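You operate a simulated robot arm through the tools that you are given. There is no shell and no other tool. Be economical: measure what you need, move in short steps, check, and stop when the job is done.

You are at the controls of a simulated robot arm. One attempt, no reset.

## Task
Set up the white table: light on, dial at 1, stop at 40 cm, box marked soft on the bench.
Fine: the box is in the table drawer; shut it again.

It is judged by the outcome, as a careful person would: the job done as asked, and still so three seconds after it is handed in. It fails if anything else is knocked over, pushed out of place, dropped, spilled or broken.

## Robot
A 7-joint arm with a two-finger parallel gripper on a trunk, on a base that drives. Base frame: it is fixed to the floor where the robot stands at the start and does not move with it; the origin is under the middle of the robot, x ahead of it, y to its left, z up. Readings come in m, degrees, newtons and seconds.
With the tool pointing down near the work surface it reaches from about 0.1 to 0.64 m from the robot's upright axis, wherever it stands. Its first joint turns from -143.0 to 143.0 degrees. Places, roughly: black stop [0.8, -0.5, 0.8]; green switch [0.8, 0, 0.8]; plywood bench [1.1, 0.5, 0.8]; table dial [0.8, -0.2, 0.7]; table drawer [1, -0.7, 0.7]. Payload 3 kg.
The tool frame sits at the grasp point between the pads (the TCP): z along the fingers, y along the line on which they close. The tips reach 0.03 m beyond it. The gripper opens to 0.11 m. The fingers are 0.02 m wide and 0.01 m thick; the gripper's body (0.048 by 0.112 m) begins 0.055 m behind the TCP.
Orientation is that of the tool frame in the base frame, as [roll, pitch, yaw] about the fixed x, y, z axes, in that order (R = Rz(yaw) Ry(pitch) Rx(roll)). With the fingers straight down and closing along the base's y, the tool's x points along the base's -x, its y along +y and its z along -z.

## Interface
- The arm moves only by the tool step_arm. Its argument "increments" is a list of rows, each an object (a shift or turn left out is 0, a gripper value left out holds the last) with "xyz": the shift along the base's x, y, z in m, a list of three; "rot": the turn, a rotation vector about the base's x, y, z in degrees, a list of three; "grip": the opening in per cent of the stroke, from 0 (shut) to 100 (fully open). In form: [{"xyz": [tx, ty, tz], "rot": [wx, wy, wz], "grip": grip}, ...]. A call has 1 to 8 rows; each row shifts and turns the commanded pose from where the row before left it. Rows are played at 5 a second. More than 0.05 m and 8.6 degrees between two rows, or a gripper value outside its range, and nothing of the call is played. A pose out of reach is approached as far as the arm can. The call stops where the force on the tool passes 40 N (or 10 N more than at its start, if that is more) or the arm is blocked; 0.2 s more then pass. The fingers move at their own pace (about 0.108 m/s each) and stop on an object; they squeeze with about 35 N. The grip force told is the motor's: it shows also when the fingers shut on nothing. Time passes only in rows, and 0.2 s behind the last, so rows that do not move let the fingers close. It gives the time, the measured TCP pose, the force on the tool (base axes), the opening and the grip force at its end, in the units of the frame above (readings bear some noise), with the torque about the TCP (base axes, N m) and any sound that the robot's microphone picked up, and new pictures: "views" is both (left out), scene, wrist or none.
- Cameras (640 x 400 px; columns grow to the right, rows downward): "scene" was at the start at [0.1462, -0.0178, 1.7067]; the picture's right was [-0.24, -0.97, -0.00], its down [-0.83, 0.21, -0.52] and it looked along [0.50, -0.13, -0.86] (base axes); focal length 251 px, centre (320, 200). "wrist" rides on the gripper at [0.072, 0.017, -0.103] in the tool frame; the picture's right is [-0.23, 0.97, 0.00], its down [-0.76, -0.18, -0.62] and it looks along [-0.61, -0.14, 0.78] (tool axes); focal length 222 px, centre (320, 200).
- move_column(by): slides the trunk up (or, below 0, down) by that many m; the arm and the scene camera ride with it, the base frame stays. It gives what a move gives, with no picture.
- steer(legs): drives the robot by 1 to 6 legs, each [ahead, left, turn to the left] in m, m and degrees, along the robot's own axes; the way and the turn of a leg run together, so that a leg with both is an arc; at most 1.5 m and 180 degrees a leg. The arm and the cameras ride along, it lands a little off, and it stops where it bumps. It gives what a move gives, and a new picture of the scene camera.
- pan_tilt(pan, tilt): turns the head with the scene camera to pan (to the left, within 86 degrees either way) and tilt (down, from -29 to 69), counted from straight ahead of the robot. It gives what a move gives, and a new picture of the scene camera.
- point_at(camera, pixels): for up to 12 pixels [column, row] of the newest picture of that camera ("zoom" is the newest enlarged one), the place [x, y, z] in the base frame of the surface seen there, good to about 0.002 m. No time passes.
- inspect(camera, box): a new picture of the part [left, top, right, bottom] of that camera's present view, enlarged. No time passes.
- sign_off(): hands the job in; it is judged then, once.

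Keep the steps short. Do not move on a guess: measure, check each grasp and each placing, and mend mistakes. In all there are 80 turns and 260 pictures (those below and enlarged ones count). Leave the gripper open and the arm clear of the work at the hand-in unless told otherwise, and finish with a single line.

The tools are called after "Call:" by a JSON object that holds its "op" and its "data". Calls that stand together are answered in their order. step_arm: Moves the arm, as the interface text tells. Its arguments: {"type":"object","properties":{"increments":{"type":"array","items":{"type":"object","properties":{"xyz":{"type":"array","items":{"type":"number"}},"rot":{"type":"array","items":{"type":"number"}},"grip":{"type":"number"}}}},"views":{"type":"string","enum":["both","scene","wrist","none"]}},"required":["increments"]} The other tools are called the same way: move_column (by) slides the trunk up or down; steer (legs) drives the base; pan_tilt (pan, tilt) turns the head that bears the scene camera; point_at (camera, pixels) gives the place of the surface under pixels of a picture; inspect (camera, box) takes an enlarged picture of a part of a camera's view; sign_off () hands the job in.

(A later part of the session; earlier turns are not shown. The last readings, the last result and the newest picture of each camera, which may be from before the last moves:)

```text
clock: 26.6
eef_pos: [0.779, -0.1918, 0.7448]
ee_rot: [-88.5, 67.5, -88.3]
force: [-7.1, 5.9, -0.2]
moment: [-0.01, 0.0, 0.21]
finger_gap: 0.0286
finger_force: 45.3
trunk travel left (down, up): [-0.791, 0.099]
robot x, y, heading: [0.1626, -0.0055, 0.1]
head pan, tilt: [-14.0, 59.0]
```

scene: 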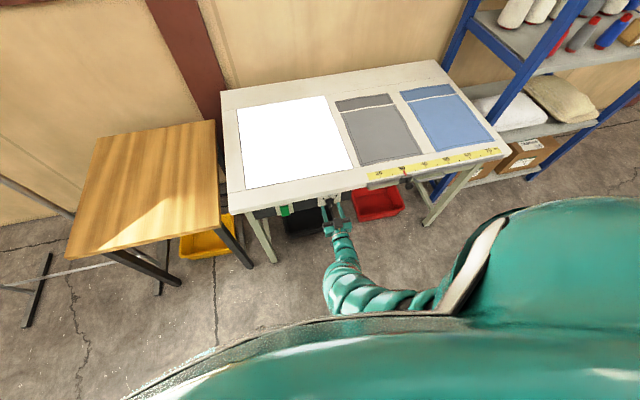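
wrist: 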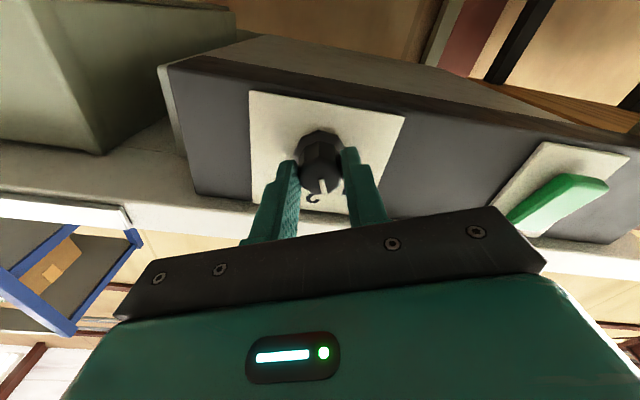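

The knob turns with the fingers, so I'll go on for the rest.

Call:
{"op": "step_arm", "data": {"increments": [{"rot": [-7.5, 0, 0]}, {"rot": [-7.5, 0, 0]}, {"rot": [-7.5, 0, 0]}], "views": "wrist"}}

Call:
{"op": "inspect", "data": {"camera": "wrist", "box": [256, 100, 384, 220]}}

```text
clock: 27.4
eef_pos: [0.7788, -0.1907, 0.7444]
ee_rot: [-89.1, 45.0, -89.1]
force: [-0.5, 3.8, 10.3]
moment: [0.0, -0.29, 0.2]
finger_gap: 0.0287
finger_force: 44.8
trunk travel left (down, up): [-0.791, 0.099]
robot x, y, heading: [0.1561, -0.0053, -0.1]
head pan, tilt: [-14.0, 59.0]
```

wrist: 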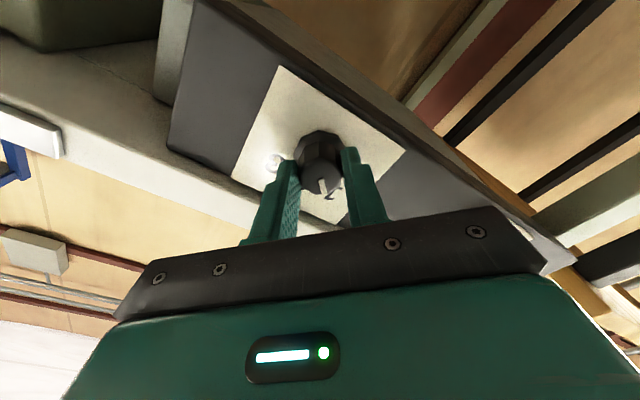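

```text
3.33 times, centred on (320, 160) of wrist
```

zoom: 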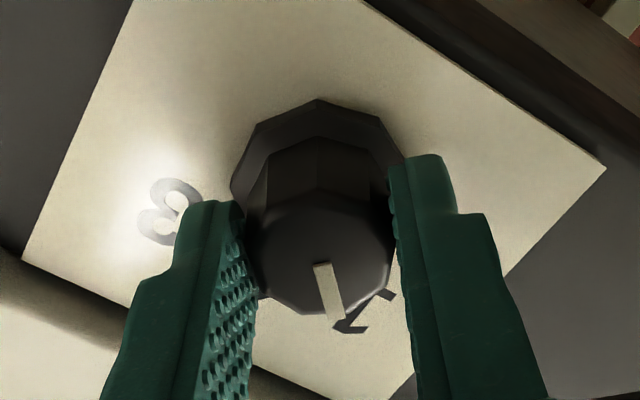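

The mark now aligns with the 1 as it did with the 2. I'll release, back off and check.

Call:
{"op": "step_arm", "data": {"increments": [{"grip": 50}, {}, {"xyz": [-0.03, 0, 0]}, {"xyz": [-0.04, 0, 0]}, {"xyz": [-0.04, 0, 0]}], "views": "wrist"}}

Call:
{"op": "inspect", "data": {"camera": "wrist", "box": [240, 60, 400, 160]}}

Call:
{"op": "inspect", "data": {"camera": "scene", "box": [300, 180, 372, 225]}}

```text
clock: 28.6
eef_pos: [0.6659, -0.1902, 0.7404]
ee_rot: [-89.1, 45.2, -89.0]
force: [-0.2, -0.6, 1.8]
moment: [0.02, 0.0, -0.01]
finger_gap: 0.0551
finger_force: 0.1
trunk travel left (down, up): [-0.791, 0.099]
robot x, y, heading: [0.1597, -0.0055, 0.1]
head pan, tilt: [-14.0, 59.0]
```

wrist: 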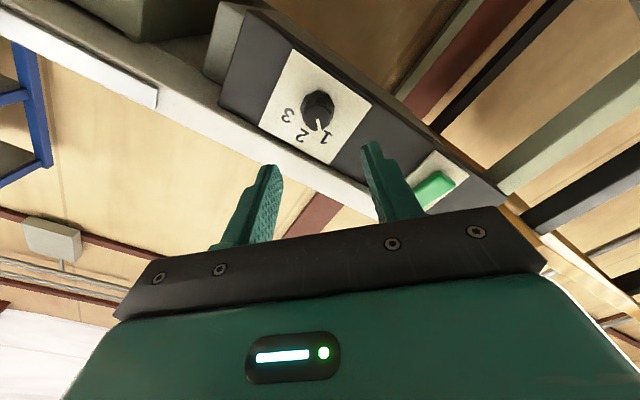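

```text
4.00 times, centred on (320, 110) of wrist
```

zoom: 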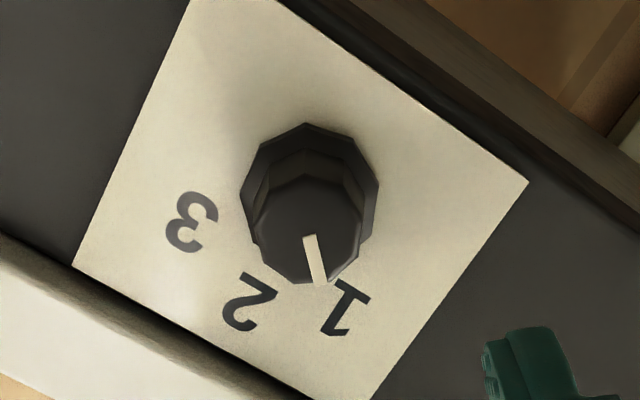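

```text
8.89 times, centred on (336, 202) of scene
```

zoom: 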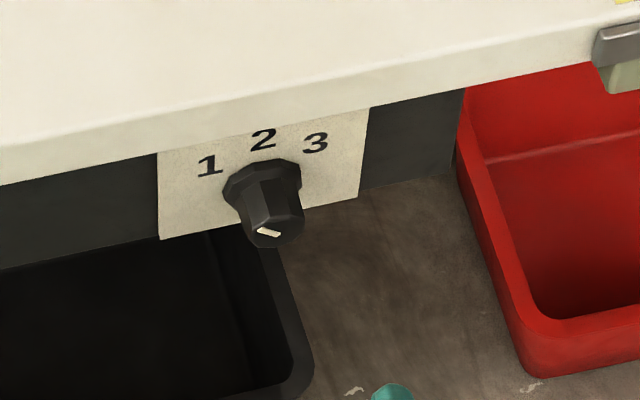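

Call:
{"op": "point_at", "data": {"camera": "zoom", "pixels": [[259, 229], [280, 236], [270, 233], [209, 166], [263, 140], [316, 143]]}}

Call:
{"op": "point_at", "data": {"camera": "wrist", "pixels": [[317, 120], [320, 130], [318, 116]]}}

```text
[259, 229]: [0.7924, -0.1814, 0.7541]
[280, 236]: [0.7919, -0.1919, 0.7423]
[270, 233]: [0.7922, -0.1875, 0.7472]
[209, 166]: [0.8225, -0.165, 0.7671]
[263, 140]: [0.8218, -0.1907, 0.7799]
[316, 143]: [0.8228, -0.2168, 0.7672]
```

```text
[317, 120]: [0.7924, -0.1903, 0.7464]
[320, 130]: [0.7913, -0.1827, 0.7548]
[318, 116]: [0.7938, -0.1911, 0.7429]
```

The mark points at about 42–45°, aligned with the 1. Next is the drawer. I'll turn the tool a further 45° so the fingers close vertically on the handle bar, and measure the drawer.

Call:
{"op": "step_arm", "data": {"increments": [{"rot": [-7.5, 0, 0]}, {"rot": [-7.5, 0, 0]}, {"rot": [-7.5, 0, 0]}, {"rot": [-7.5, 0, 0]}, {"rot": [-7.5, 0, 0]}, {"rot": [-7.5, 0, 0]}], "views": "none"}}

Call:
{"op": "steer", "data": {"legs": [[-0.1, -0.45, 0]]}}

Call:
{"op": "inspect", "data": {"camera": "wrist", "box": [0, 0, 640, 400]}}

```text
clock: 30.0
eef_pos: [0.6668, -0.1905, 0.7433]
ee_rot: [-89.9, 0.1, -89.5]
force: [0.4, -0.1, -0.7]
moment: [-0.01, 0.0, -0.01]
finger_gap: 0.055
finger_force: 0.1
trunk travel left (down, up): [-0.791, 0.099]
robot x, y, heading: [0.1553, -0.0054, -0.0]
head pan, tilt: [-14.0, 59.0]
```

```text
clock: 32.8
eef_pos: [0.5709, -0.6548, 0.7428]
ee_rot: [-89.8, 0.3, -89.2]
force: [0.4, -0.1, -0.1]
moment: [-0.07, -0.01, 0.02]
finger_gap: 0.0552
finger_force: 0.2
trunk travel left (down, up): [-0.791, 0.099]
robot x, y, heading: [0.0622, -0.4666, 0.4]
head pan, tilt: [-14.0, 59.0]
```

scene: 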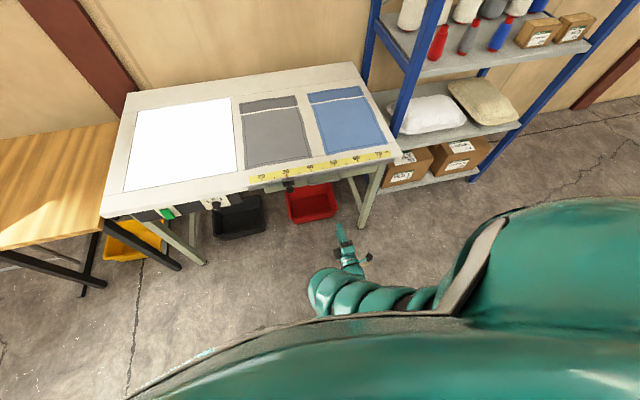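

```text
1.00 times, centred on (320, 200) of wrist (not enlarged: the box is as wide or as high as the picture)
```

zoom: 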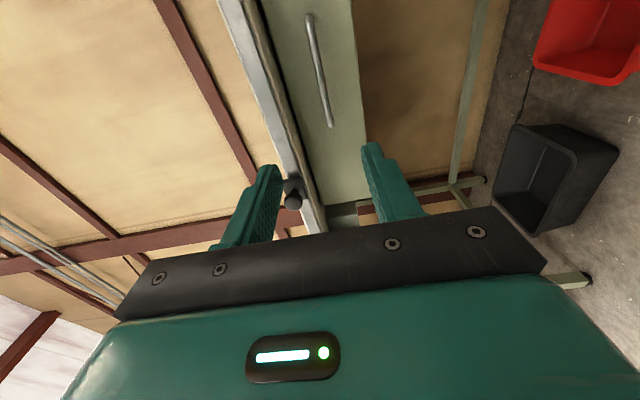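

Call:
{"op": "point_at", "data": {"camera": "wrist", "pixels": [[310, 18], [319, 70], [331, 124], [340, 80], [285, 60], [355, 100], [270, 60], [292, 160], [306, 160], [360, 190], [295, 198]]}}

```text
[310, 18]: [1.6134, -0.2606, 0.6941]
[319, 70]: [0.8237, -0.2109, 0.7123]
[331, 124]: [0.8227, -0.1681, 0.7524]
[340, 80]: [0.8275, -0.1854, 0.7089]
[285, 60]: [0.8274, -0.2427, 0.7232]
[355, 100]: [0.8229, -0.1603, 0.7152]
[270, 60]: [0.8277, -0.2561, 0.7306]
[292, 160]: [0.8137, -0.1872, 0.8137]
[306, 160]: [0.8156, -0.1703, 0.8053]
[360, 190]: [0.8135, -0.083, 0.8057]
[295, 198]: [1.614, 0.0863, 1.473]
```

Those points came from the old wrist picture. I'll use the enlarged one instead.

Call:
{"op": "point_at", "data": {"camera": "zoom", "pixels": [[310, 18], [319, 70], [331, 124], [340, 80], [285, 60], [355, 100], [270, 60], [292, 160], [306, 160], [350, 190], [295, 198], [335, 180]]}}

```text
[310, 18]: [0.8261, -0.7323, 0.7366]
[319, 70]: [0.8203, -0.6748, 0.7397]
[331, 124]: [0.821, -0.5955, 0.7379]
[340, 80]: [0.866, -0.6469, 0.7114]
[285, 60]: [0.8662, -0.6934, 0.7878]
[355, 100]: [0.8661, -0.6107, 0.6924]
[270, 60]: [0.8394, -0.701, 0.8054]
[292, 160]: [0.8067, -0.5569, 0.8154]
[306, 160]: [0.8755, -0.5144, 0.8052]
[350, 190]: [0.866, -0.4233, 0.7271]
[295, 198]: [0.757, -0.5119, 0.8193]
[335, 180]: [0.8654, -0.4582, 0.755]
```

The handle bar runs at x 0.824, z 0.738, y -0.59 to -0.735. I'll drive ahead 0.12, then advance the arm.

Call:
{"op": "steer", "data": {"legs": [[0.12, 0, -0.3]]}}

Call:
{"op": "step_arm", "data": {"increments": [{"xyz": [0.03, 0, -0.004]}, {"xyz": [0.03, 0, 0]}, {"xyz": [0.02, 0, 0]}], "views": "wrist"}}

```text
clock: 34.0
eef_pos: [0.6893, -0.6573, 0.7419]
ee_rot: [-90.1, 0.2, -89.5]
force: [0.7, 0.0, -1.2]
moment: [0.01, 0.01, 0.0]
finger_gap: 0.0549
finger_force: 0.1
trunk travel left (down, up): [-0.791, 0.099]
robot x, y, heading: [0.1758, -0.4672, -0.4]
head pan, tilt: [-14.0, 59.0]
```

scene: 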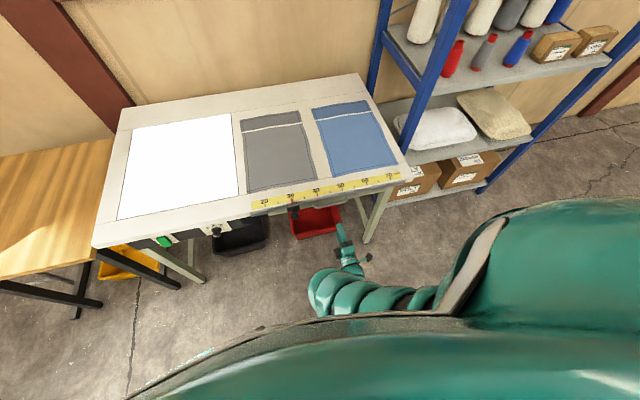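

```text
clock: 34.8
eef_pos: [0.7677, -0.6572, 0.7382]
ee_rot: [-90.0, 0.0, -89.4]
force: [-0.4, -0.3, -0.5]
moment: [-0.02, 0.01, 0.02]
finger_gap: 0.0551
finger_force: 0.1
trunk travel left (down, up): [-0.791, 0.099]
robot x, y, heading: [0.1777, -0.4711, -0.1]
head pan, tilt: [-14.0, 59.0]
```

wrist: 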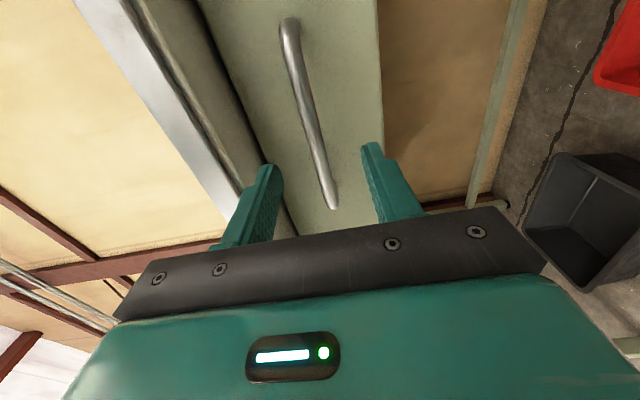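

The bar lies between the fingers. I'll advance onto it and close.

Call:
{"op": "step_arm", "data": {"increments": [{"xyz": [0.03, 0, 0]}, {"xyz": [0.022, 0, 0]}, {"grip": 20}, {"grip": 0}, {}, {}], "views": "wrist"}}

```text
clock: 36.2
eef_pos: [0.8185, -0.659, 0.7394]
ee_rot: [-89.9, 0.2, -89.4]
force: [0.3, -0.1, 7.5]
moment: [-0.28, -0.03, -0.21]
finger_gap: 0.0116
finger_force: 45.8
trunk travel left (down, up): [-0.791, 0.099]
robot x, y, heading: [0.1802, -0.4673, -0.1]
head pan, tilt: [-14.0, 59.0]
```

wrist: 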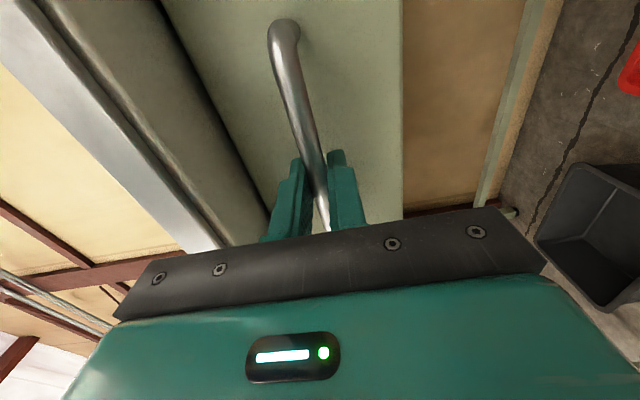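

The handle is gripped (11.6 mm). I'll pull gently.

Call:
{"op": "step_arm", "data": {"increments": [{"xyz": [-0.02, 0, 0]}, {"xyz": [-0.02, 0, 0]}, {"xyz": [-0.03, 0, 0]}], "views": "scene"}}

```text
clock: 37.0
eef_pos: [0.7502, -0.6572, 0.7389]
ee_rot: [-89.8, 0.1, -89.4]
force: [-0.5, 2.1, 13.3]
moment: [-0.27, 0.07, -0.9]
finger_gap: 0.012
finger_force: 44.7
trunk travel left (down, up): [-0.791, 0.099]
robot x, y, heading: [0.1756, -0.4641, 0.1]
head pan, tilt: [-14.0, 59.0]
```

scene: 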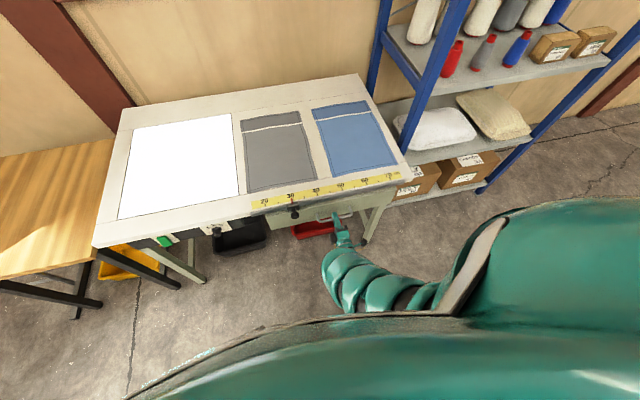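

The drawer slides out. I'll drive back 0.18 with the handle held.

Call:
{"op": "steer", "data": {"legs": [[-0.18, 0, 0]]}}

```text
clock: 38.6
eef_pos: [0.5681, -0.6574, 0.74]
ee_rot: [-89.8, 0.2, -89.6]
force: [-0.7, 3.2, 12.5]
moment: [-0.15, 0.0, 0.0]
finger_gap: 0.0116
finger_force: 44.9
trunk travel left (down, up): [-0.791, 0.099]
robot x, y, heading: [-0.0054, -0.4692, 0.0]
head pan, tilt: [-14.0, 59.0]
```

scene: 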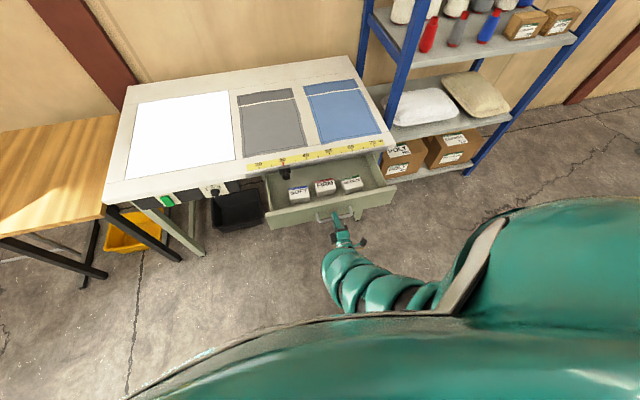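

The drawer is open 0.25 m with three boxes in it. I'll look closer.

Call:
{"op": "inspect", "data": {"camera": "scene", "box": [264, 150, 400, 235]}}

Call:
{"op": "inspect", "data": {"camera": "scene", "box": [280, 170, 328, 200]}}

```text
4.71 times, centred on (332, 192) of scene
```

zoom: 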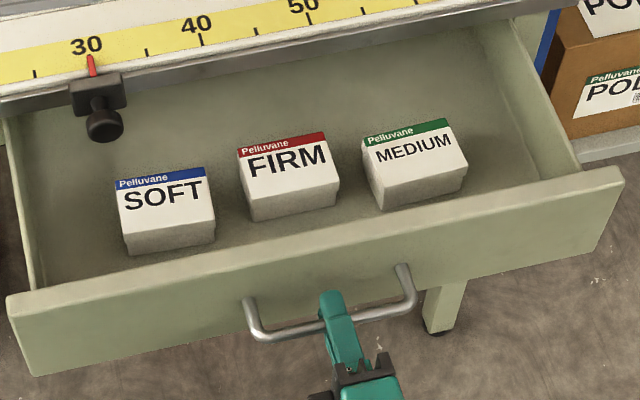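

```text
13.33 times, centred on (304, 185) of scene
```

zoom: 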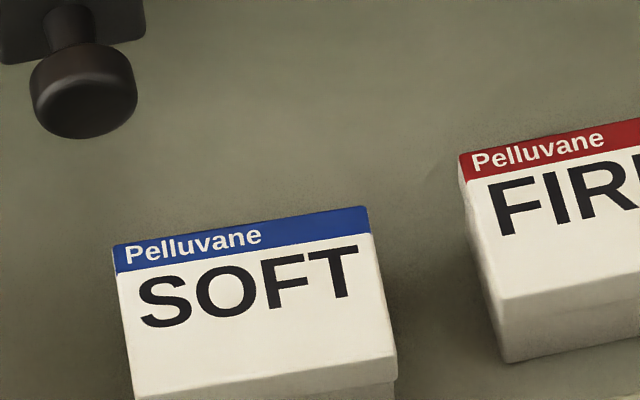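

Call:
{"op": "point_at", "data": {"camera": "zoom", "pixels": [[120, 248], [366, 212], [390, 352], [136, 392], [250, 300], [300, 150], [420, 330], [470, 160], [480, 270]]}}

Call:
{"op": "point_at", "data": {"camera": "scene", "pixels": [[285, 206], [281, 202], [270, 216], [398, 186], [340, 205], [290, 196], [300, 203], [287, 175], [284, 172]]}}

```text
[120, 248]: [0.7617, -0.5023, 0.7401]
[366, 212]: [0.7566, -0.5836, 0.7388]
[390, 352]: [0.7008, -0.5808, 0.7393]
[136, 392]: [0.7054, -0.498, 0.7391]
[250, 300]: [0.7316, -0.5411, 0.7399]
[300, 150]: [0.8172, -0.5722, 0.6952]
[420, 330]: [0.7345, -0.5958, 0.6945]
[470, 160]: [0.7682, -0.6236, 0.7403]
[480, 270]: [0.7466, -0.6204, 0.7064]
```

```text
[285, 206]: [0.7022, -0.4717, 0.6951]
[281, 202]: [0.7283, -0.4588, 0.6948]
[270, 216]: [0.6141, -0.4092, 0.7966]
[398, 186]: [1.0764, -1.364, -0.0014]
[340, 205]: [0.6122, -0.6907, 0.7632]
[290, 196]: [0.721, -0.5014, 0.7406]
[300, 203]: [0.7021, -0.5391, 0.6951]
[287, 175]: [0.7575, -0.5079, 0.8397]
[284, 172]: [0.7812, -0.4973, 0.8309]
```

The soft box's top is at x 0.703–0.759, y -0.50 to -0.582, z 0.74, and the drawer floor is at 0.695. The stop's knob is near it, so I'll open the drawer 0.07 more for clearance.

Call:
{"op": "steer", "data": {"legs": [[-0.07, 0, 0]]}}

Call:
{"op": "inspect", "data": {"camera": "scene", "box": [250, 140, 410, 240]}}

```text
clock: 39.6
eef_pos: [0.5172, -0.6567, 0.7396]
ee_rot: [-89.8, 0.0, -89.5]
force: [-0.5, -0.6, 6.0]
moment: [-0.12, -0.05, 0.46]
finger_gap: 0.0119
finger_force: 44.6
trunk travel left (down, up): [-0.791, 0.099]
robot x, y, heading: [-0.0603, -0.4679, -0.2]
head pan, tilt: [-14.0, 59.0]
stopped in leg 1: the force on the tool passed its limit at 102 N (the readings are from after the stop); the commanded pose is now the measured one
```

scene: 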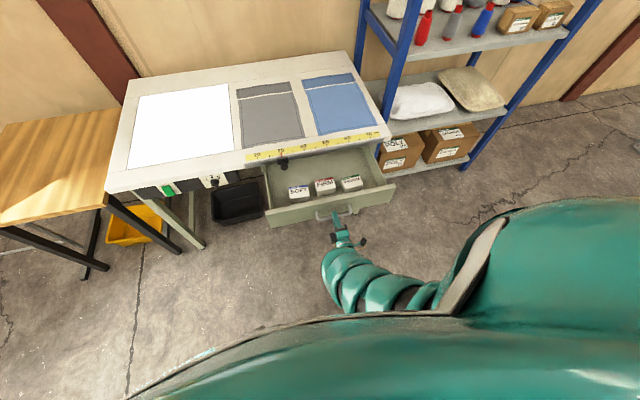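

```text
4.00 times, centred on (330, 190) of scene
```

zoom: 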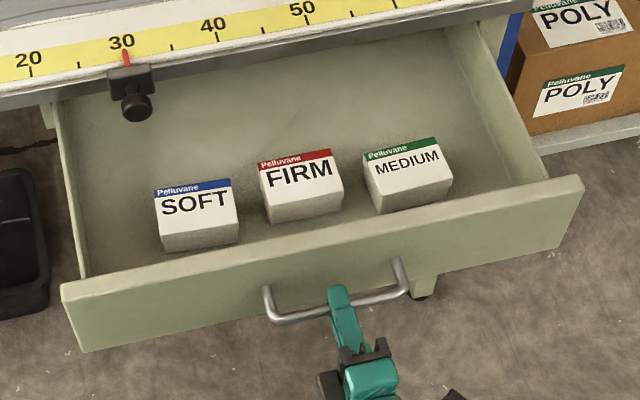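

The drawer hit its end stop at 0.30 m. I'll check that the table didn't shift and re-measure the box.

Call:
{"op": "point_at", "data": {"camera": "zoom", "pixels": [[157, 195], [230, 184], [237, 226], [163, 236], [197, 205], [127, 66], [122, 50], [217, 40], [308, 22], [134, 105], [300, 240], [120, 300]]}}

```text
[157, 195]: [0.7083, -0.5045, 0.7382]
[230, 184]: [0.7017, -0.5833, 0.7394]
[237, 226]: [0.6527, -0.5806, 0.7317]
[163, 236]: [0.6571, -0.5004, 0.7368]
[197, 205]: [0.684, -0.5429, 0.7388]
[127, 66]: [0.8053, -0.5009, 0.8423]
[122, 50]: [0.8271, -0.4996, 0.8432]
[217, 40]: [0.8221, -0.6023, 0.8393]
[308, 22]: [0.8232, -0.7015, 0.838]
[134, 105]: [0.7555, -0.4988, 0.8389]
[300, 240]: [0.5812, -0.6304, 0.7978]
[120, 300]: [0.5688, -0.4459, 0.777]
```

The table is unmoved and the box centre is now (0.680, -0.541). I'll release the handle, retract and rise, and measure my own body's front.

Call:
{"op": "step_arm", "data": {"increments": [{"grip": 50}, {}, {"xyz": [-0.03, 0, 0]}, {"xyz": [-0.03, 0, 0]}, {"xyz": [0, 0, 0.04]}, {"xyz": [0, 0, 0.04]}, {"xyz": [0, 0, 0.04]}, {"xyz": [0, 0, 0.04]}], "views": "both"}}

Call:
{"op": "point_at", "data": {"camera": "scene", "pixels": [[150, 390], [250, 345], [320, 325], [400, 316], [440, 312], [490, 220], [560, 200], [320, 390], [500, 350], [450, 290]]}}

```text
clock: 41.6
eef_pos: [0.4148, -0.8486, 0.7831]
ee_rot: [-89.9, 0.3, -116.2]
force: [-0.7, 0.6, -0.6]
moment: [-0.03, -0.02, -0.01]
finger_gap: 0.0552
finger_force: 0.0
out of reach, approached as far as the arm can: row 5, 6, 7, 8
trunk travel left (down, up): [-0.791, 0.099]
robot x, y, heading: [-0.0557, -0.468, -0.1]
head pan, tilt: [-14.0, 59.0]
stopped in row 8: the arm was blocked; the commanded pose is now the measured one
```

scene: 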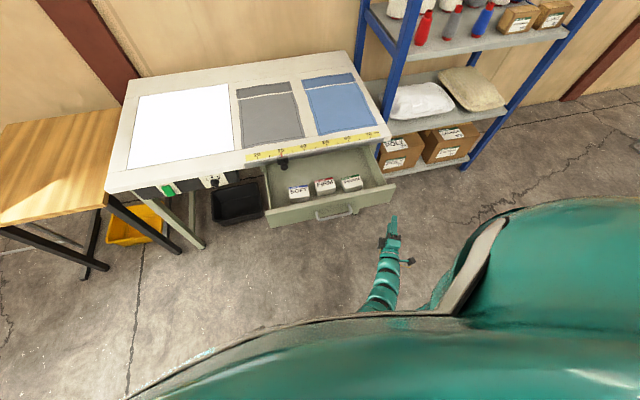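
wrist: 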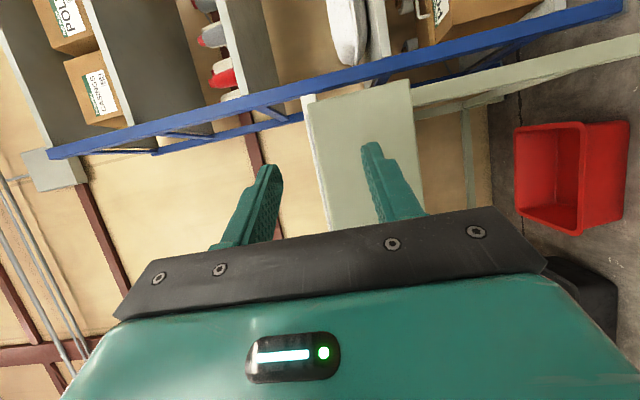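

```text
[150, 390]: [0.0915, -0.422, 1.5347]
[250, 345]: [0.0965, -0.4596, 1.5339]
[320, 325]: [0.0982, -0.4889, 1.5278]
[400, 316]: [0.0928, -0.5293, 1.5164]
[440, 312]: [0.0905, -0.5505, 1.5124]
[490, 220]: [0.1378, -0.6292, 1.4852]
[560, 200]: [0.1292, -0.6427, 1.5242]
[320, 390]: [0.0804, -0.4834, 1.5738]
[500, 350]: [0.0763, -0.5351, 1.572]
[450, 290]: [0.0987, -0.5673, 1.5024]
```

I'll raise the trunk, then turn the tool down in free space.

Call:
{"op": "move_column", "data": {"by": 0.09}}

Call:
{"op": "step_arm", "data": {"increments": [{"rot": [3.5, 7.2, 0]}, {"rot": [3.5, 7.2, 0]}, {"rot": [3.5, 7.2, 0]}, {"rot": [3.5, 7.2, 0]}, {"rot": [3.5, 7.2, 0]}, {"rot": [3.5, 7.2, 0]}], "views": "none"}}

```text
clock: 42.8
eef_pos: [0.415, -0.8492, 0.8738]
ee_rot: [-89.8, 0.2, -116.3]
force: [0.1, 0.0, -0.9]
moment: [0.04, -0.02, -0.03]
finger_gap: 0.055
finger_force: 0.0
trunk travel left (down, up): [-0.881, 0.009]
robot x, y, heading: [-0.0587, -0.4673, 0.1]
head pan, tilt: [-14.0, 59.0]
```

```text
clock: 44.2
eef_pos: [0.4507, -0.8514, 0.7969]
ee_rot: [-113.3, -0.4, -116.0]
force: [-0.2, 0.0, -0.3]
moment: [0.03, 0.01, 0.01]
finger_gap: 0.0551
finger_force: 0.0
out of reach, approached as far as the arm can: row 1, 2, 3, 4, 5, 6
trunk travel left (down, up): [-0.881, 0.009]
robot x, y, heading: [-0.0559, -0.4677, 0.1]
head pan, tilt: [-14.0, 59.0]
```

Call:
{"op": "step_arm", "data": {"increments": [{"rot": [3.5, 7.2, 0], "xyz": [0, 0, -0.02]}, {"rot": [3.5, 7.2, 0], "xyz": [0, 0, -0.02]}, {"rot": [3.5, 7.2, 0]}, {"rot": [3.5, 7.2, 0]}, {"rot": [3.5, 7.2, 0]}, {"rot": [3.5, 7.2, 0]}, {"rot": [3.5, 7.2, 0]}], "views": "scene"}}

```text
clock: 45.8
eef_pos: [0.4537, -0.8519, 0.7593]
ee_rot: [-169.3, -0.3, -115.5]
force: [0.3, -0.7, -0.1]
moment: [-0.03, -0.04, 0.0]
finger_gap: 0.0552
finger_force: 0.0
trunk travel left (down, up): [-0.881, 0.009]
robot x, y, heading: [-0.055, -0.4702, 0.0]
head pan, tilt: [-14.0, 59.0]
```

scene: 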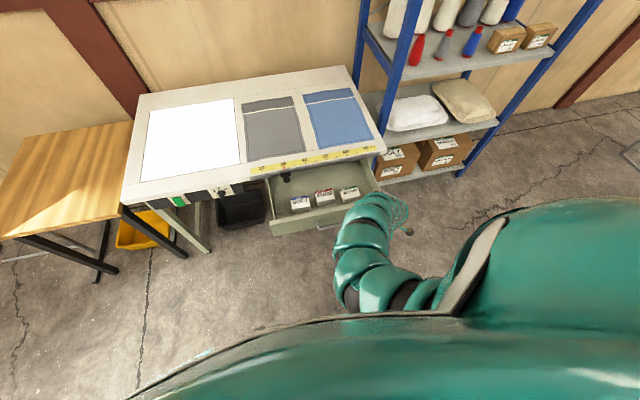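

Call:
{"op": "step_arm", "data": {"increments": [{"rot": [2.4, 4.8, 0], "xyz": [-0.02, 0, 0.03]}, {"rot": [2.4, 4.8, 0], "xyz": [0, 0, 0.04]}, {"xyz": [0, 0, 0.04]}, {"xyz": [0, 0.02, 0.04], "rot": [0, 0, 8.3]}, {"xyz": [0, 0.04, 0], "rot": [0, 0, 8.3]}, {"xyz": [0, 0.04, 0], "rot": [0, 0, 8.3]}], "views": "both"}}

```text
clock: 47.2
eef_pos: [0.4676, -0.769, 0.8394]
ee_rot: [180.0, -0.1, -90.4]
force: [-1.0, 0.6, -0.1]
moment: [-0.02, -0.01, 0.01]
finger_gap: 0.055
finger_force: 0.0
out of reach, approached as far as the arm can: row 3, 4, 5, 6
trunk travel left (down, up): [-0.881, 0.009]
robot x, y, heading: [-0.057, -0.4669, 0.1]
head pan, tilt: [-14.0, 59.0]
```

scene: 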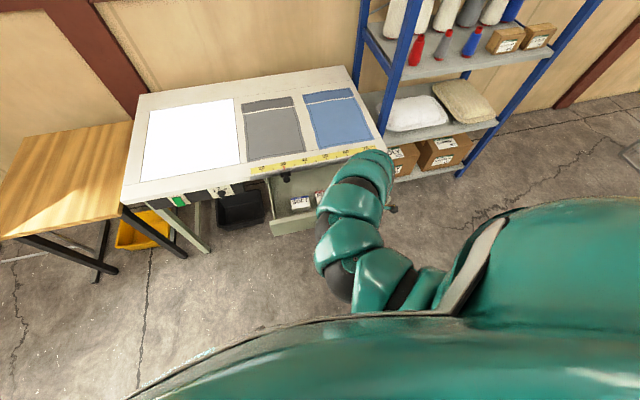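
wrist: 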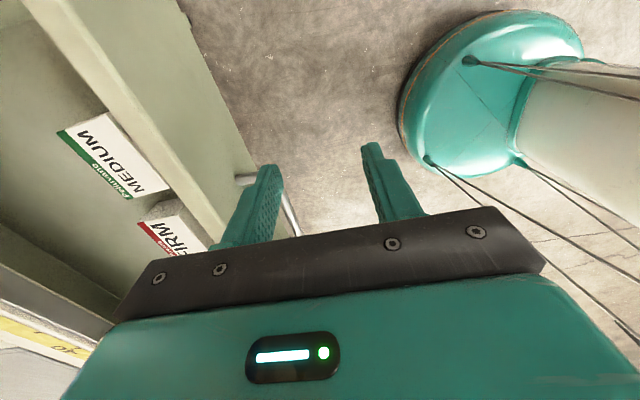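

The tool is down and closing along x. The wrist camera shows the small round base, so I'll measure its edge and the drawer front.

Call:
{"op": "point_at", "data": {"camera": "wrist", "pixels": [[410, 110], [450, 60], [480, 150], [500, 20], [240, 180], [295, 230], [140, 100], [230, 200], [130, 150], [200, 150]]}}

```text
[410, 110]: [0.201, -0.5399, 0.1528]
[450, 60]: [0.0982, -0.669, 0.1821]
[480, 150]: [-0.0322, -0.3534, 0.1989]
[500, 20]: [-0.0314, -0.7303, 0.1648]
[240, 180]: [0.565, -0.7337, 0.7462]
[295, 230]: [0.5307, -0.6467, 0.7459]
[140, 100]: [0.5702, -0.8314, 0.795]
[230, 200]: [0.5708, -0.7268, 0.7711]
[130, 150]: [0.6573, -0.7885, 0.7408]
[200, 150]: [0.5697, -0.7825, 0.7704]
```

The base is a low disc of radius about 0.26, so the drawer overhang is no problem. I'll check the floor bins and open the gripper to 80%.

Call:
{"op": "point_at", "data": {"camera": "scene", "pixels": [[220, 222], [262, 218], [205, 248], [268, 228], [290, 234], [135, 248]]}}

Call:
{"op": "step_arm", "data": {"increments": [{"grip": 80}, {"xyz": [0, 0, 0.01]}], "views": "none"}}

Call:
{"op": "steer", "data": {"legs": [[0, 0.228, 0], [0.1, 0, 0]]}}

```text
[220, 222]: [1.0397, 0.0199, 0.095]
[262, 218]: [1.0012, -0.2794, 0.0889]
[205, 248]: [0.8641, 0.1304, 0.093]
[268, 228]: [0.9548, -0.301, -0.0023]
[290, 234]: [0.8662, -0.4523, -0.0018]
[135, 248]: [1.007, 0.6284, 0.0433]
```

```text
clock: 47.8
eef_pos: [0.4732, -0.7712, 0.843]
ee_rot: [179.8, 0.0, -90.6]
force: [0.7, 0.4, 0.5]
moment: [0.02, -0.02, -0.02]
finger_gap: 0.0881
finger_force: 0.0
out of reach, approached as far as the arm can: row 2
trunk travel left (down, up): [-0.881, 0.009]
robot x, y, heading: [-0.0536, -0.4708, 0.2]
head pan, tilt: [-14.0, 59.0]
```

```text
clock: 50.3
eef_pos: [0.5751, -0.5361, 0.8421]
ee_rot: [179.8, -0.1, -90.1]
force: [-0.7, 0.0, -0.2]
moment: [0.0, 0.03, -0.01]
finger_gap: 0.0881
finger_force: 0.1
trunk travel left (down, up): [-0.881, 0.009]
robot x, y, heading: [0.0423, -0.2369, 0.4]
head pan, tilt: [-14.0, 59.0]
```

scene: 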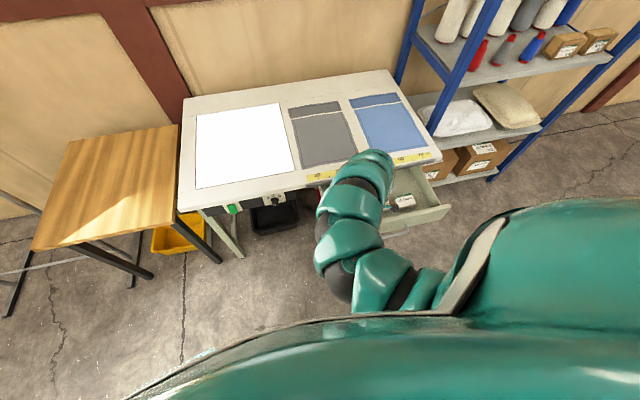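

Call:
{"op": "steer", "data": {"legs": [[0.105, -0.005, -0.3]]}}

Call:
{"op": "inspect", "data": {"camera": "wrist", "box": [0, 0, 640, 400]}}

```text
clock: 51.5
eef_pos: [0.6787, -0.5409, 0.8432]
ee_rot: [179.7, -0.1, -90.2]
force: [-0.6, 1.4, 0.2]
moment: [0.03, -0.01, 0.01]
finger_gap: 0.0879
finger_force: 0.1
trunk travel left (down, up): [-0.881, 0.009]
robot x, y, heading: [0.1495, -0.2417, 0.2]
head pan, tilt: [-14.0, 59.0]
```

scene: 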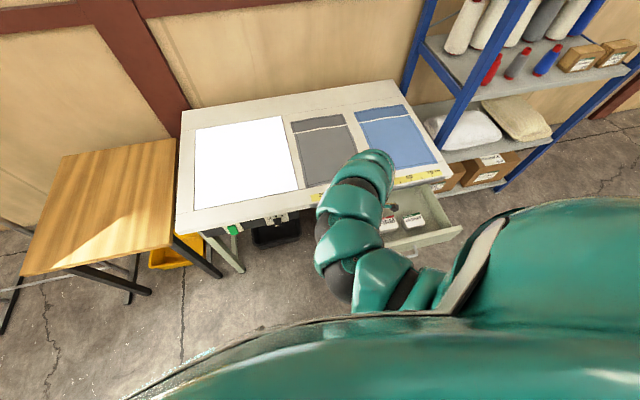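

```text
1.00 times, centred on (320, 200) of wrist (not enlarged: the box is as wide or as high as the picture)
```

zoom: 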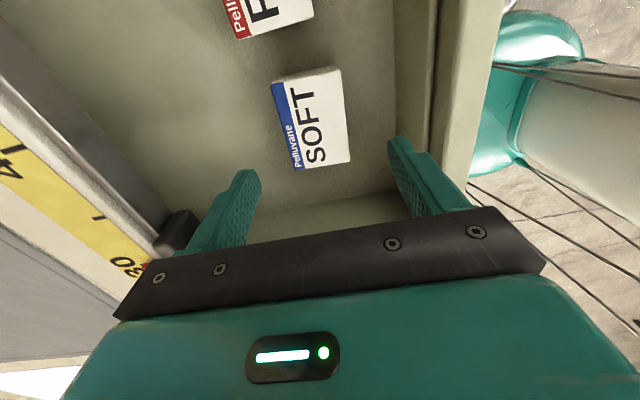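

Call:
{"op": "point_at", "data": {"camera": "zoom", "pixels": [[273, 83], [339, 69], [348, 160], [293, 167], [311, 120], [410, 60]]}}

```text
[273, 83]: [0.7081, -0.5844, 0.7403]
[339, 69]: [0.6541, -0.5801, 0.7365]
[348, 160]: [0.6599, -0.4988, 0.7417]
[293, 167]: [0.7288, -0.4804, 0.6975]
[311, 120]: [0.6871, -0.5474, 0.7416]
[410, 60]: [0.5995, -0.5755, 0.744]
```

The box centre is (0.683, -0.541), with a yaw of about -3.5°. I'll descend over it.

Call:
{"op": "step_arm", "data": {"increments": [{"xyz": [0.003, 0, -0.03], "rot": [0, 0, -3.5]}, {"xyz": [0, 0, -0.03]}, {"xyz": [0, 0, -0.03]}], "views": "wrist"}}

```text
clock: 52.3
eef_pos: [0.6836, -0.5412, 0.7564]
ee_rot: [179.8, -0.1, -93.8]
force: [-0.4, 0.6, -0.2]
moment: [0.02, -0.02, -0.01]
finger_gap: 0.0881
finger_force: 0.0
trunk travel left (down, up): [-0.881, 0.009]
robot x, y, heading: [0.1466, -0.2414, 0.2]
head pan, tilt: [-14.0, 59.0]
```

wrist: 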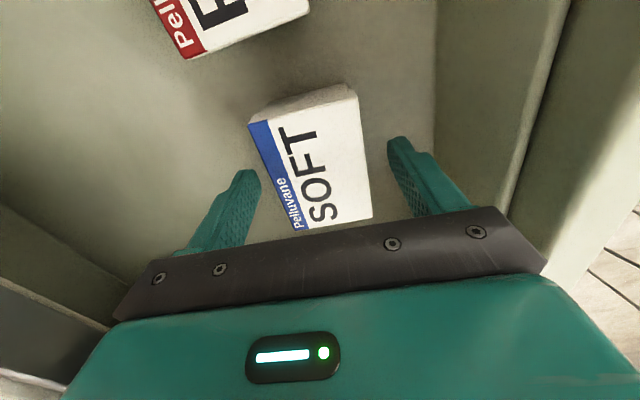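

Call:
{"op": "step_arm", "data": {"increments": [{"xyz": [0, 0, -0.022]}, {"grip": 45}, {"grip": 0}, {}, {}], "views": "wrist"}}

```text
clock: 53.5
eef_pos: [0.6827, -0.5397, 0.7337]
ee_rot: [179.7, -0.1, -93.7]
force: [0.0, 0.0, -0.6]
moment: [0.02, -0.02, -0.02]
finger_gap: 0.0592
finger_force: 34.3
trunk travel left (down, up): [-0.881, 0.009]
robot x, y, heading: [0.1494, -0.2401, 0.3]
head pan, tilt: [-14.0, 59.0]
```

wrist: 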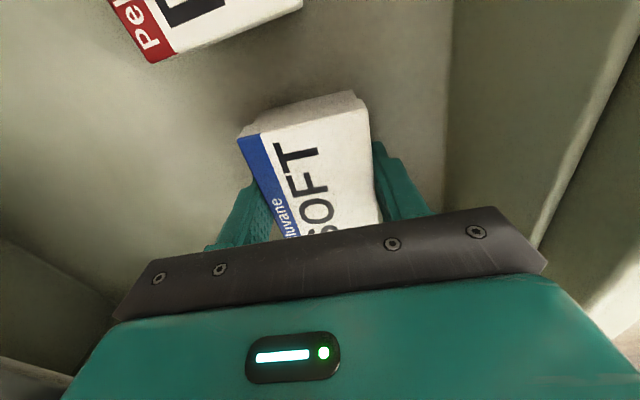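

The box is held at 59 mm. I'll lift it.

Call:
{"op": "step_arm", "data": {"increments": [{}, {"xyz": [0, 0, 0.03]}, {"xyz": [0, 0, 0.04]}, {"xyz": [0, 0, 0.035]}], "views": "wrist"}}

Call:
{"op": "move_column", "data": {"by": 0.009}}

```text
clock: 54.5
eef_pos: [0.6831, -0.5434, 0.837]
ee_rot: [179.8, 0.0, -93.5]
force: [3.2, 1.5, 1.0]
moment: [-0.15, 0.21, 0.05]
finger_gap: 0.0003
finger_force: 34.7
trunk travel left (down, up): [-0.881, 0.009]
robot x, y, heading: [0.1461, -0.2354, 0.1]
head pan, tilt: [-14.0, 59.0]
```

wrist: 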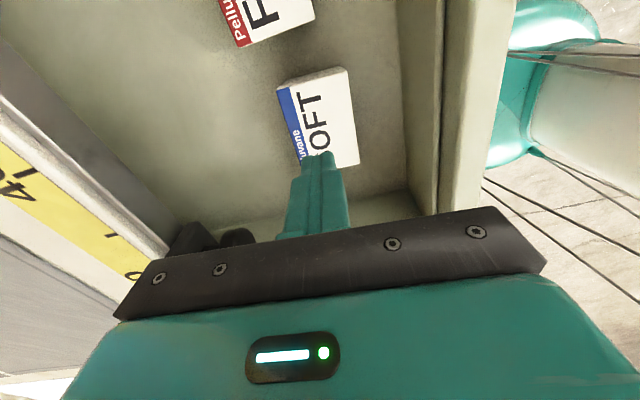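

```text
clock: 55.0
eef_pos: [0.6831, -0.5426, 0.8467]
ee_rot: [179.8, -0.1, -93.8]
force: [-0.5, -1.0, 0.5]
moment: [-0.04, 0.01, -0.01]
finger_gap: 0.0
finger_force: 35.0
trunk travel left (down, up): [-0.89, 0.0]
robot x, y, heading: [0.1476, -0.2419, 0.5]
head pan, tilt: [-14.0, 59.0]
```

The box slipped out. I'll measure its pose more precisely with a zoom.

Call:
{"op": "inspect", "data": {"camera": "wrist", "box": [256, 50, 384, 180]}}

Call:
{"op": "step_arm", "data": {"increments": [{"grip": 80}, {}, {}], "views": "wrist"}}

Call:
{"op": "inspect", "data": {"camera": "wrist", "box": [256, 60, 384, 180]}}

```text
3.08 times, centred on (320, 115) of wrist
```

zoom: 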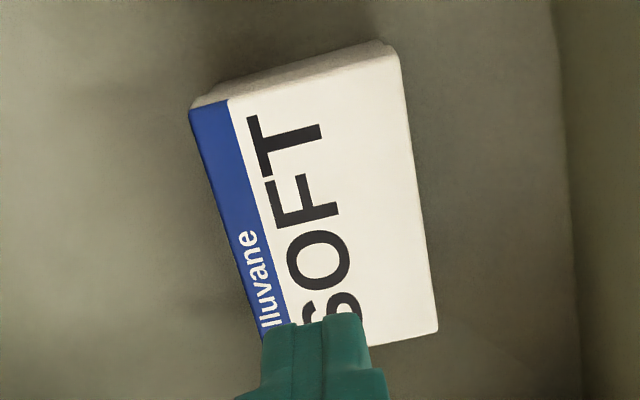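

```text
clock: 55.9
eef_pos: [0.6833, -0.5429, 0.8468]
ee_rot: [179.9, -0.1, -93.6]
force: [0.0, 0.0, 0.3]
moment: [0.03, 0.02, -0.01]
finger_gap: 0.088
finger_force: 0.1
trunk travel left (down, up): [-0.89, 0.0]
robot x, y, heading: [0.1495, -0.2467, 0.3]
head pan, tilt: [-14.0, 59.0]
```

wrist: 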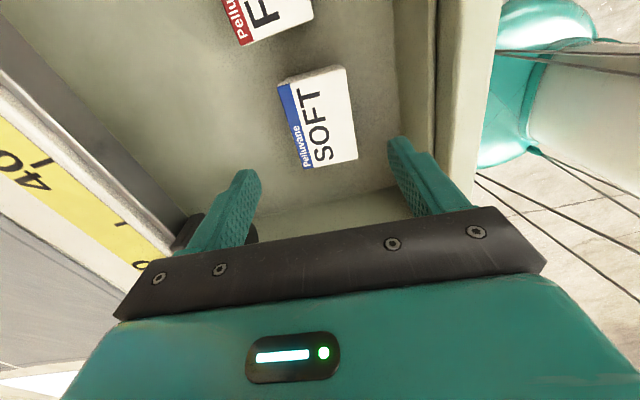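

```text
3.33 times, centred on (320, 120) of wrist
```

zoom: 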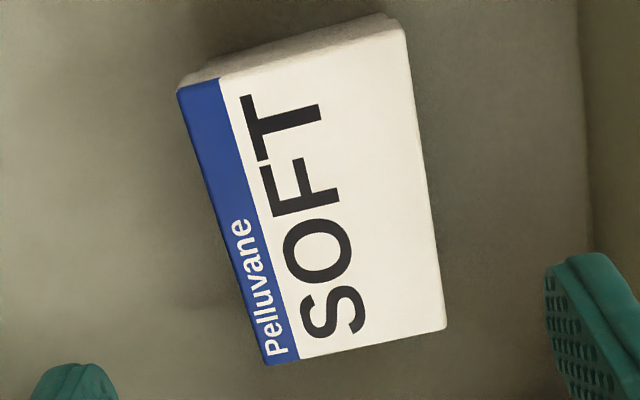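

Call:
{"op": "point_at", "data": {"camera": "zoom", "pixels": [[186, 96], [226, 225], [266, 355], [397, 36], [420, 170], [439, 322], [295, 65], [350, 342], [310, 200], [190, 82], [385, 20]]}}

```text
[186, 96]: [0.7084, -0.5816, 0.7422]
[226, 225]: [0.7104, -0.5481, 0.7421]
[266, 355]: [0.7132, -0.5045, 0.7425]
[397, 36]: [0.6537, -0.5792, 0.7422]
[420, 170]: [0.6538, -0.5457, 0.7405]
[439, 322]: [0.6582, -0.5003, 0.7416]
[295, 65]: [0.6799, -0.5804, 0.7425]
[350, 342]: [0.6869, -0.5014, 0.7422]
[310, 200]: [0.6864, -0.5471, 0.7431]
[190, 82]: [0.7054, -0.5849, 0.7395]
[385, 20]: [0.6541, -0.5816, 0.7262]
```

The yaw and centre were right, so the grip was just marginal. I'll grip again slightly lower, wait longer, and lift 1 cm as a test.

Call:
{"op": "step_arm", "data": {"increments": [{"xyz": [0, 0.001, -0.04]}, {"xyz": [0, 0, -0.04]}, {"xyz": [0, 0, -0.028]}, {"xyz": [0, 0, -0.009]}, {}], "views": "none"}}

Call:
{"op": "step_arm", "data": {"increments": [{"grip": 45}, {"grip": 30}, {"grip": 0}, {}, {}, {}, {}], "views": "scene"}}

Call:
{"op": "inspect", "data": {"camera": "wrist", "box": [180, 60, 460, 235]}}

```text
clock: 57.0
eef_pos: [0.6844, -0.5414, 0.7286]
ee_rot: [179.9, 0.0, -93.8]
force: [-0.1, 0.3, -0.5]
moment: [-0.01, 0.01, -0.04]
finger_gap: 0.0879
finger_force: 0.0
trunk travel left (down, up): [-0.89, 0.0]
robot x, y, heading: [0.1471, -0.2425, 0.3]
head pan, tilt: [-14.0, 59.0]
```

```text
clock: 58.6
eef_pos: [0.6852, -0.5416, 0.728]
ee_rot: [-180.0, -0.1, -93.7]
force: [0.5, 0.0, -0.6]
moment: [0.02, -0.01, -0.01]
finger_gap: 0.0596
finger_force: 34.4
trunk travel left (down, up): [-0.89, 0.0]
robot x, y, heading: [0.149, -0.2416, 0.2]
head pan, tilt: [-14.0, 59.0]
```

scene: 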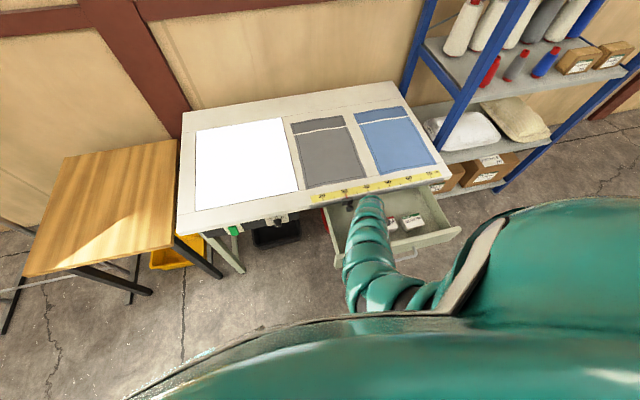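

```text
2.29 times, centred on (320, 148) of wrist
```

zoom: 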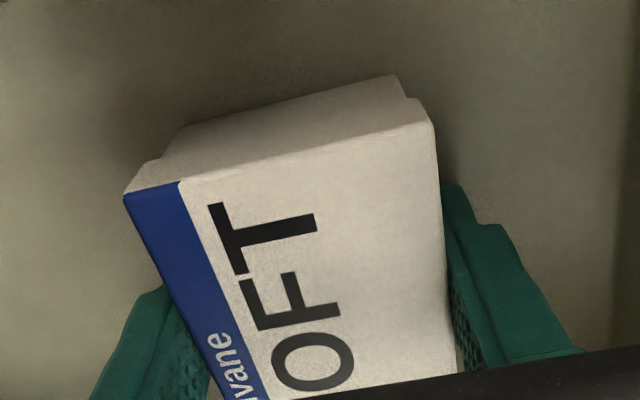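

Call:
{"op": "step_arm", "data": {"increments": [{"xyz": [0, 0, 0.008]}, {"xyz": [0, 0, 0.008]}], "views": "wrist"}}

Call:
{"op": "inspect", "data": {"camera": "wrist", "box": [180, 60, 460, 235]}}

```text
clock: 59.2
eef_pos: [0.6836, -0.5427, 0.7444]
ee_rot: [179.8, -0.1, -93.7]
force: [0.0, 1.0, -1.2]
moment: [-0.04, -0.01, 0.01]
finger_gap: 0.059
finger_force: 35.3
trunk travel left (down, up): [-0.89, 0.0]
robot x, y, heading: [0.1463, -0.242, 0.2]
head pan, tilt: [-14.0, 59.0]
```

wrist: 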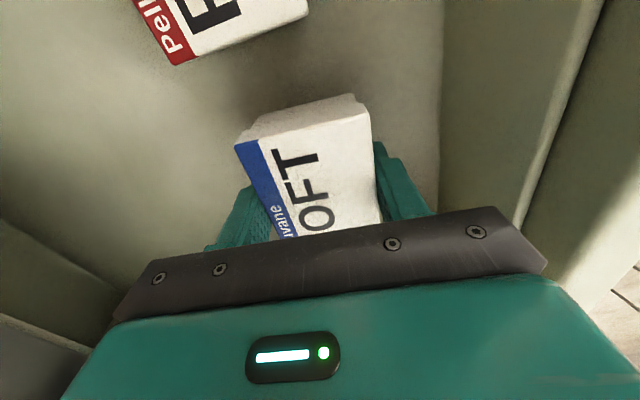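

```text
2.29 times, centred on (320, 148) of wrist
```

zoom: 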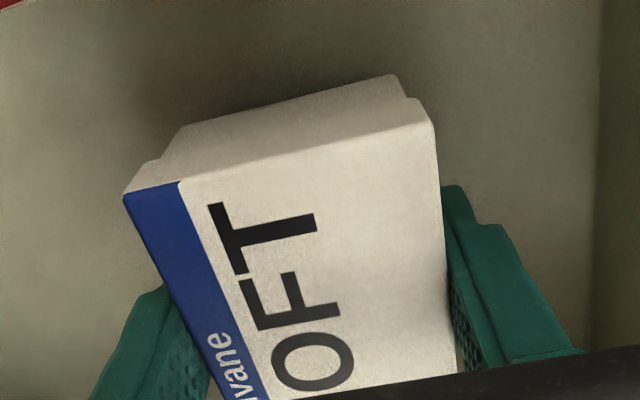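

The box rises with the fingers this time. I'll continue lifting slowly.

Call:
{"op": "step_arm", "data": {"increments": [{"xyz": [0, 0, 0.012]}, {"xyz": [0, 0, 0.012]}, {"xyz": [0, 0, 0.012]}, {"xyz": [0, 0, 0.012]}, {"xyz": [0, 0, 0.012]}, {"xyz": [0, 0, 0.012]}, {"xyz": [0, 0, 0.012]}, {"xyz": [0, 0, 0.012]}], "views": "wrist"}}

```text
clock: 61.0
eef_pos: [0.6842, -0.541, 0.8423]
ee_rot: [179.8, -0.1, -93.6]
force: [-0.9, -0.2, -0.5]
moment: [0.03, 0.05, -0.02]
finger_gap: 0.0595
finger_force: 35.5
trunk travel left (down, up): [-0.89, 0.0]
robot x, y, heading: [0.1493, -0.2365, 0.5]
head pan, tilt: [-14.0, 59.0]
```

wrist: 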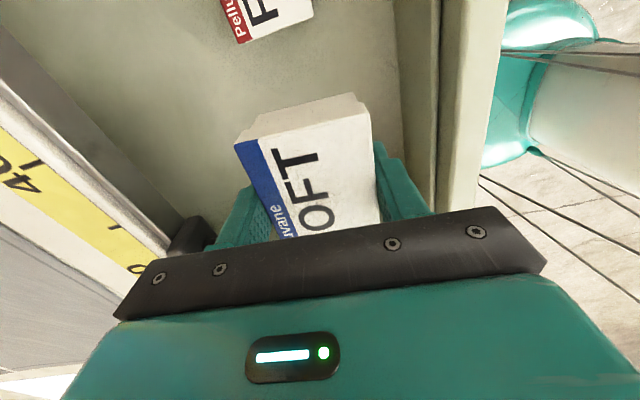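

The box is held with its bottom at about z 0.81. I'll measure the bench.

Call:
{"op": "point_at", "data": {"camera": "scene", "pixels": [[28, 272], [170, 242], [66, 160], [172, 142], [100, 240], [140, 220], [130, 190], [95, 262], [145, 287], [10, 320]]}}

Call:
{"op": "inspect", "data": {"camera": "scene", "box": [0, 130, 250, 340]}}

```text
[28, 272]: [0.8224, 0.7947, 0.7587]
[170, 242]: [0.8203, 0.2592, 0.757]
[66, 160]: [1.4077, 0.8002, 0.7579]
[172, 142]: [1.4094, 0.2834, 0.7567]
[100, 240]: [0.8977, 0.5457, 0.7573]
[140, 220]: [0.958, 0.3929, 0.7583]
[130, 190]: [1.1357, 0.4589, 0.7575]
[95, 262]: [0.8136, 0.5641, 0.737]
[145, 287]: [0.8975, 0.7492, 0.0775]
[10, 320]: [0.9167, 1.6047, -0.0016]
```

```text
1.90 times, centred on (125, 235) of scene
```

zoom: 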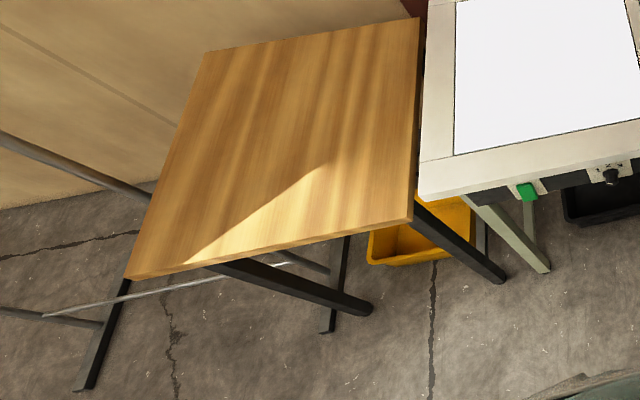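

Call:
{"op": "point_at", "data": {"camera": "zoom", "pixels": [[358, 308], [495, 278], [85, 385], [125, 290], [50, 315], [100, 325], [330, 328], [400, 262], [350, 312], [380, 250]]}}

```text
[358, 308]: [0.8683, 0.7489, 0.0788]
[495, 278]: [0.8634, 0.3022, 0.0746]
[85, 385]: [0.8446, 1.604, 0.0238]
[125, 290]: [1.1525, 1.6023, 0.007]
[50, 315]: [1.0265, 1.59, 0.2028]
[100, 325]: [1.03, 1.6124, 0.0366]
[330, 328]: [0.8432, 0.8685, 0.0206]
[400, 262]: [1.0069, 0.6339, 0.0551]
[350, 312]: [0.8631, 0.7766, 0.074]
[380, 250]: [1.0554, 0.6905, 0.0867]
```

The floor in front of the bench is clear, and its top is at z 0.757 (x 0.82–1.41, y 0.26–0.80). I'll back away over the drawer front (12 mm clearance), then drive left.

Call:
{"op": "steer", "data": {"legs": [[-0.2, 0, 0], [0, 0.4, 0]]}}

Call:
{"op": "inspect", "data": {"camera": "wrist", "box": [0, 0, 640, 400]}}

```text
clock: 64.8
eef_pos: [0.4754, -0.1355, 0.8434]
ee_rot: [179.8, 0.0, -93.4]
force: [0.5, 0.5, -0.1]
moment: [-0.01, 0.01, -0.03]
finger_gap: 0.0594
finger_force: 34.6
trunk travel left (down, up): [-0.89, 0.0]
robot x, y, heading: [-0.061, 0.1635, 0.6]
head pan, tilt: [-14.0, 59.0]
```

scene: 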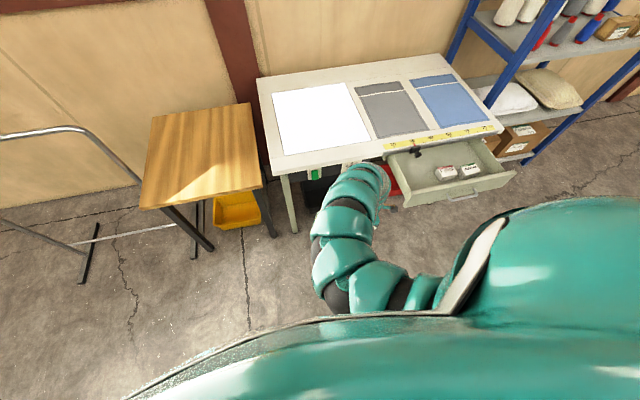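

```text
1.00 times, centred on (320, 200) of wrist (not enlarged: the box is as wide or as high as the picture)
```

zoom: 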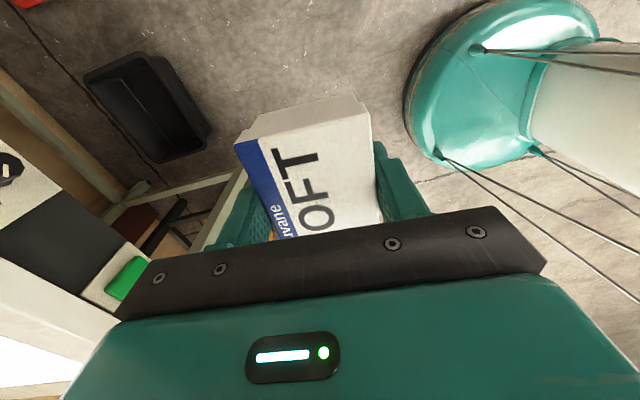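

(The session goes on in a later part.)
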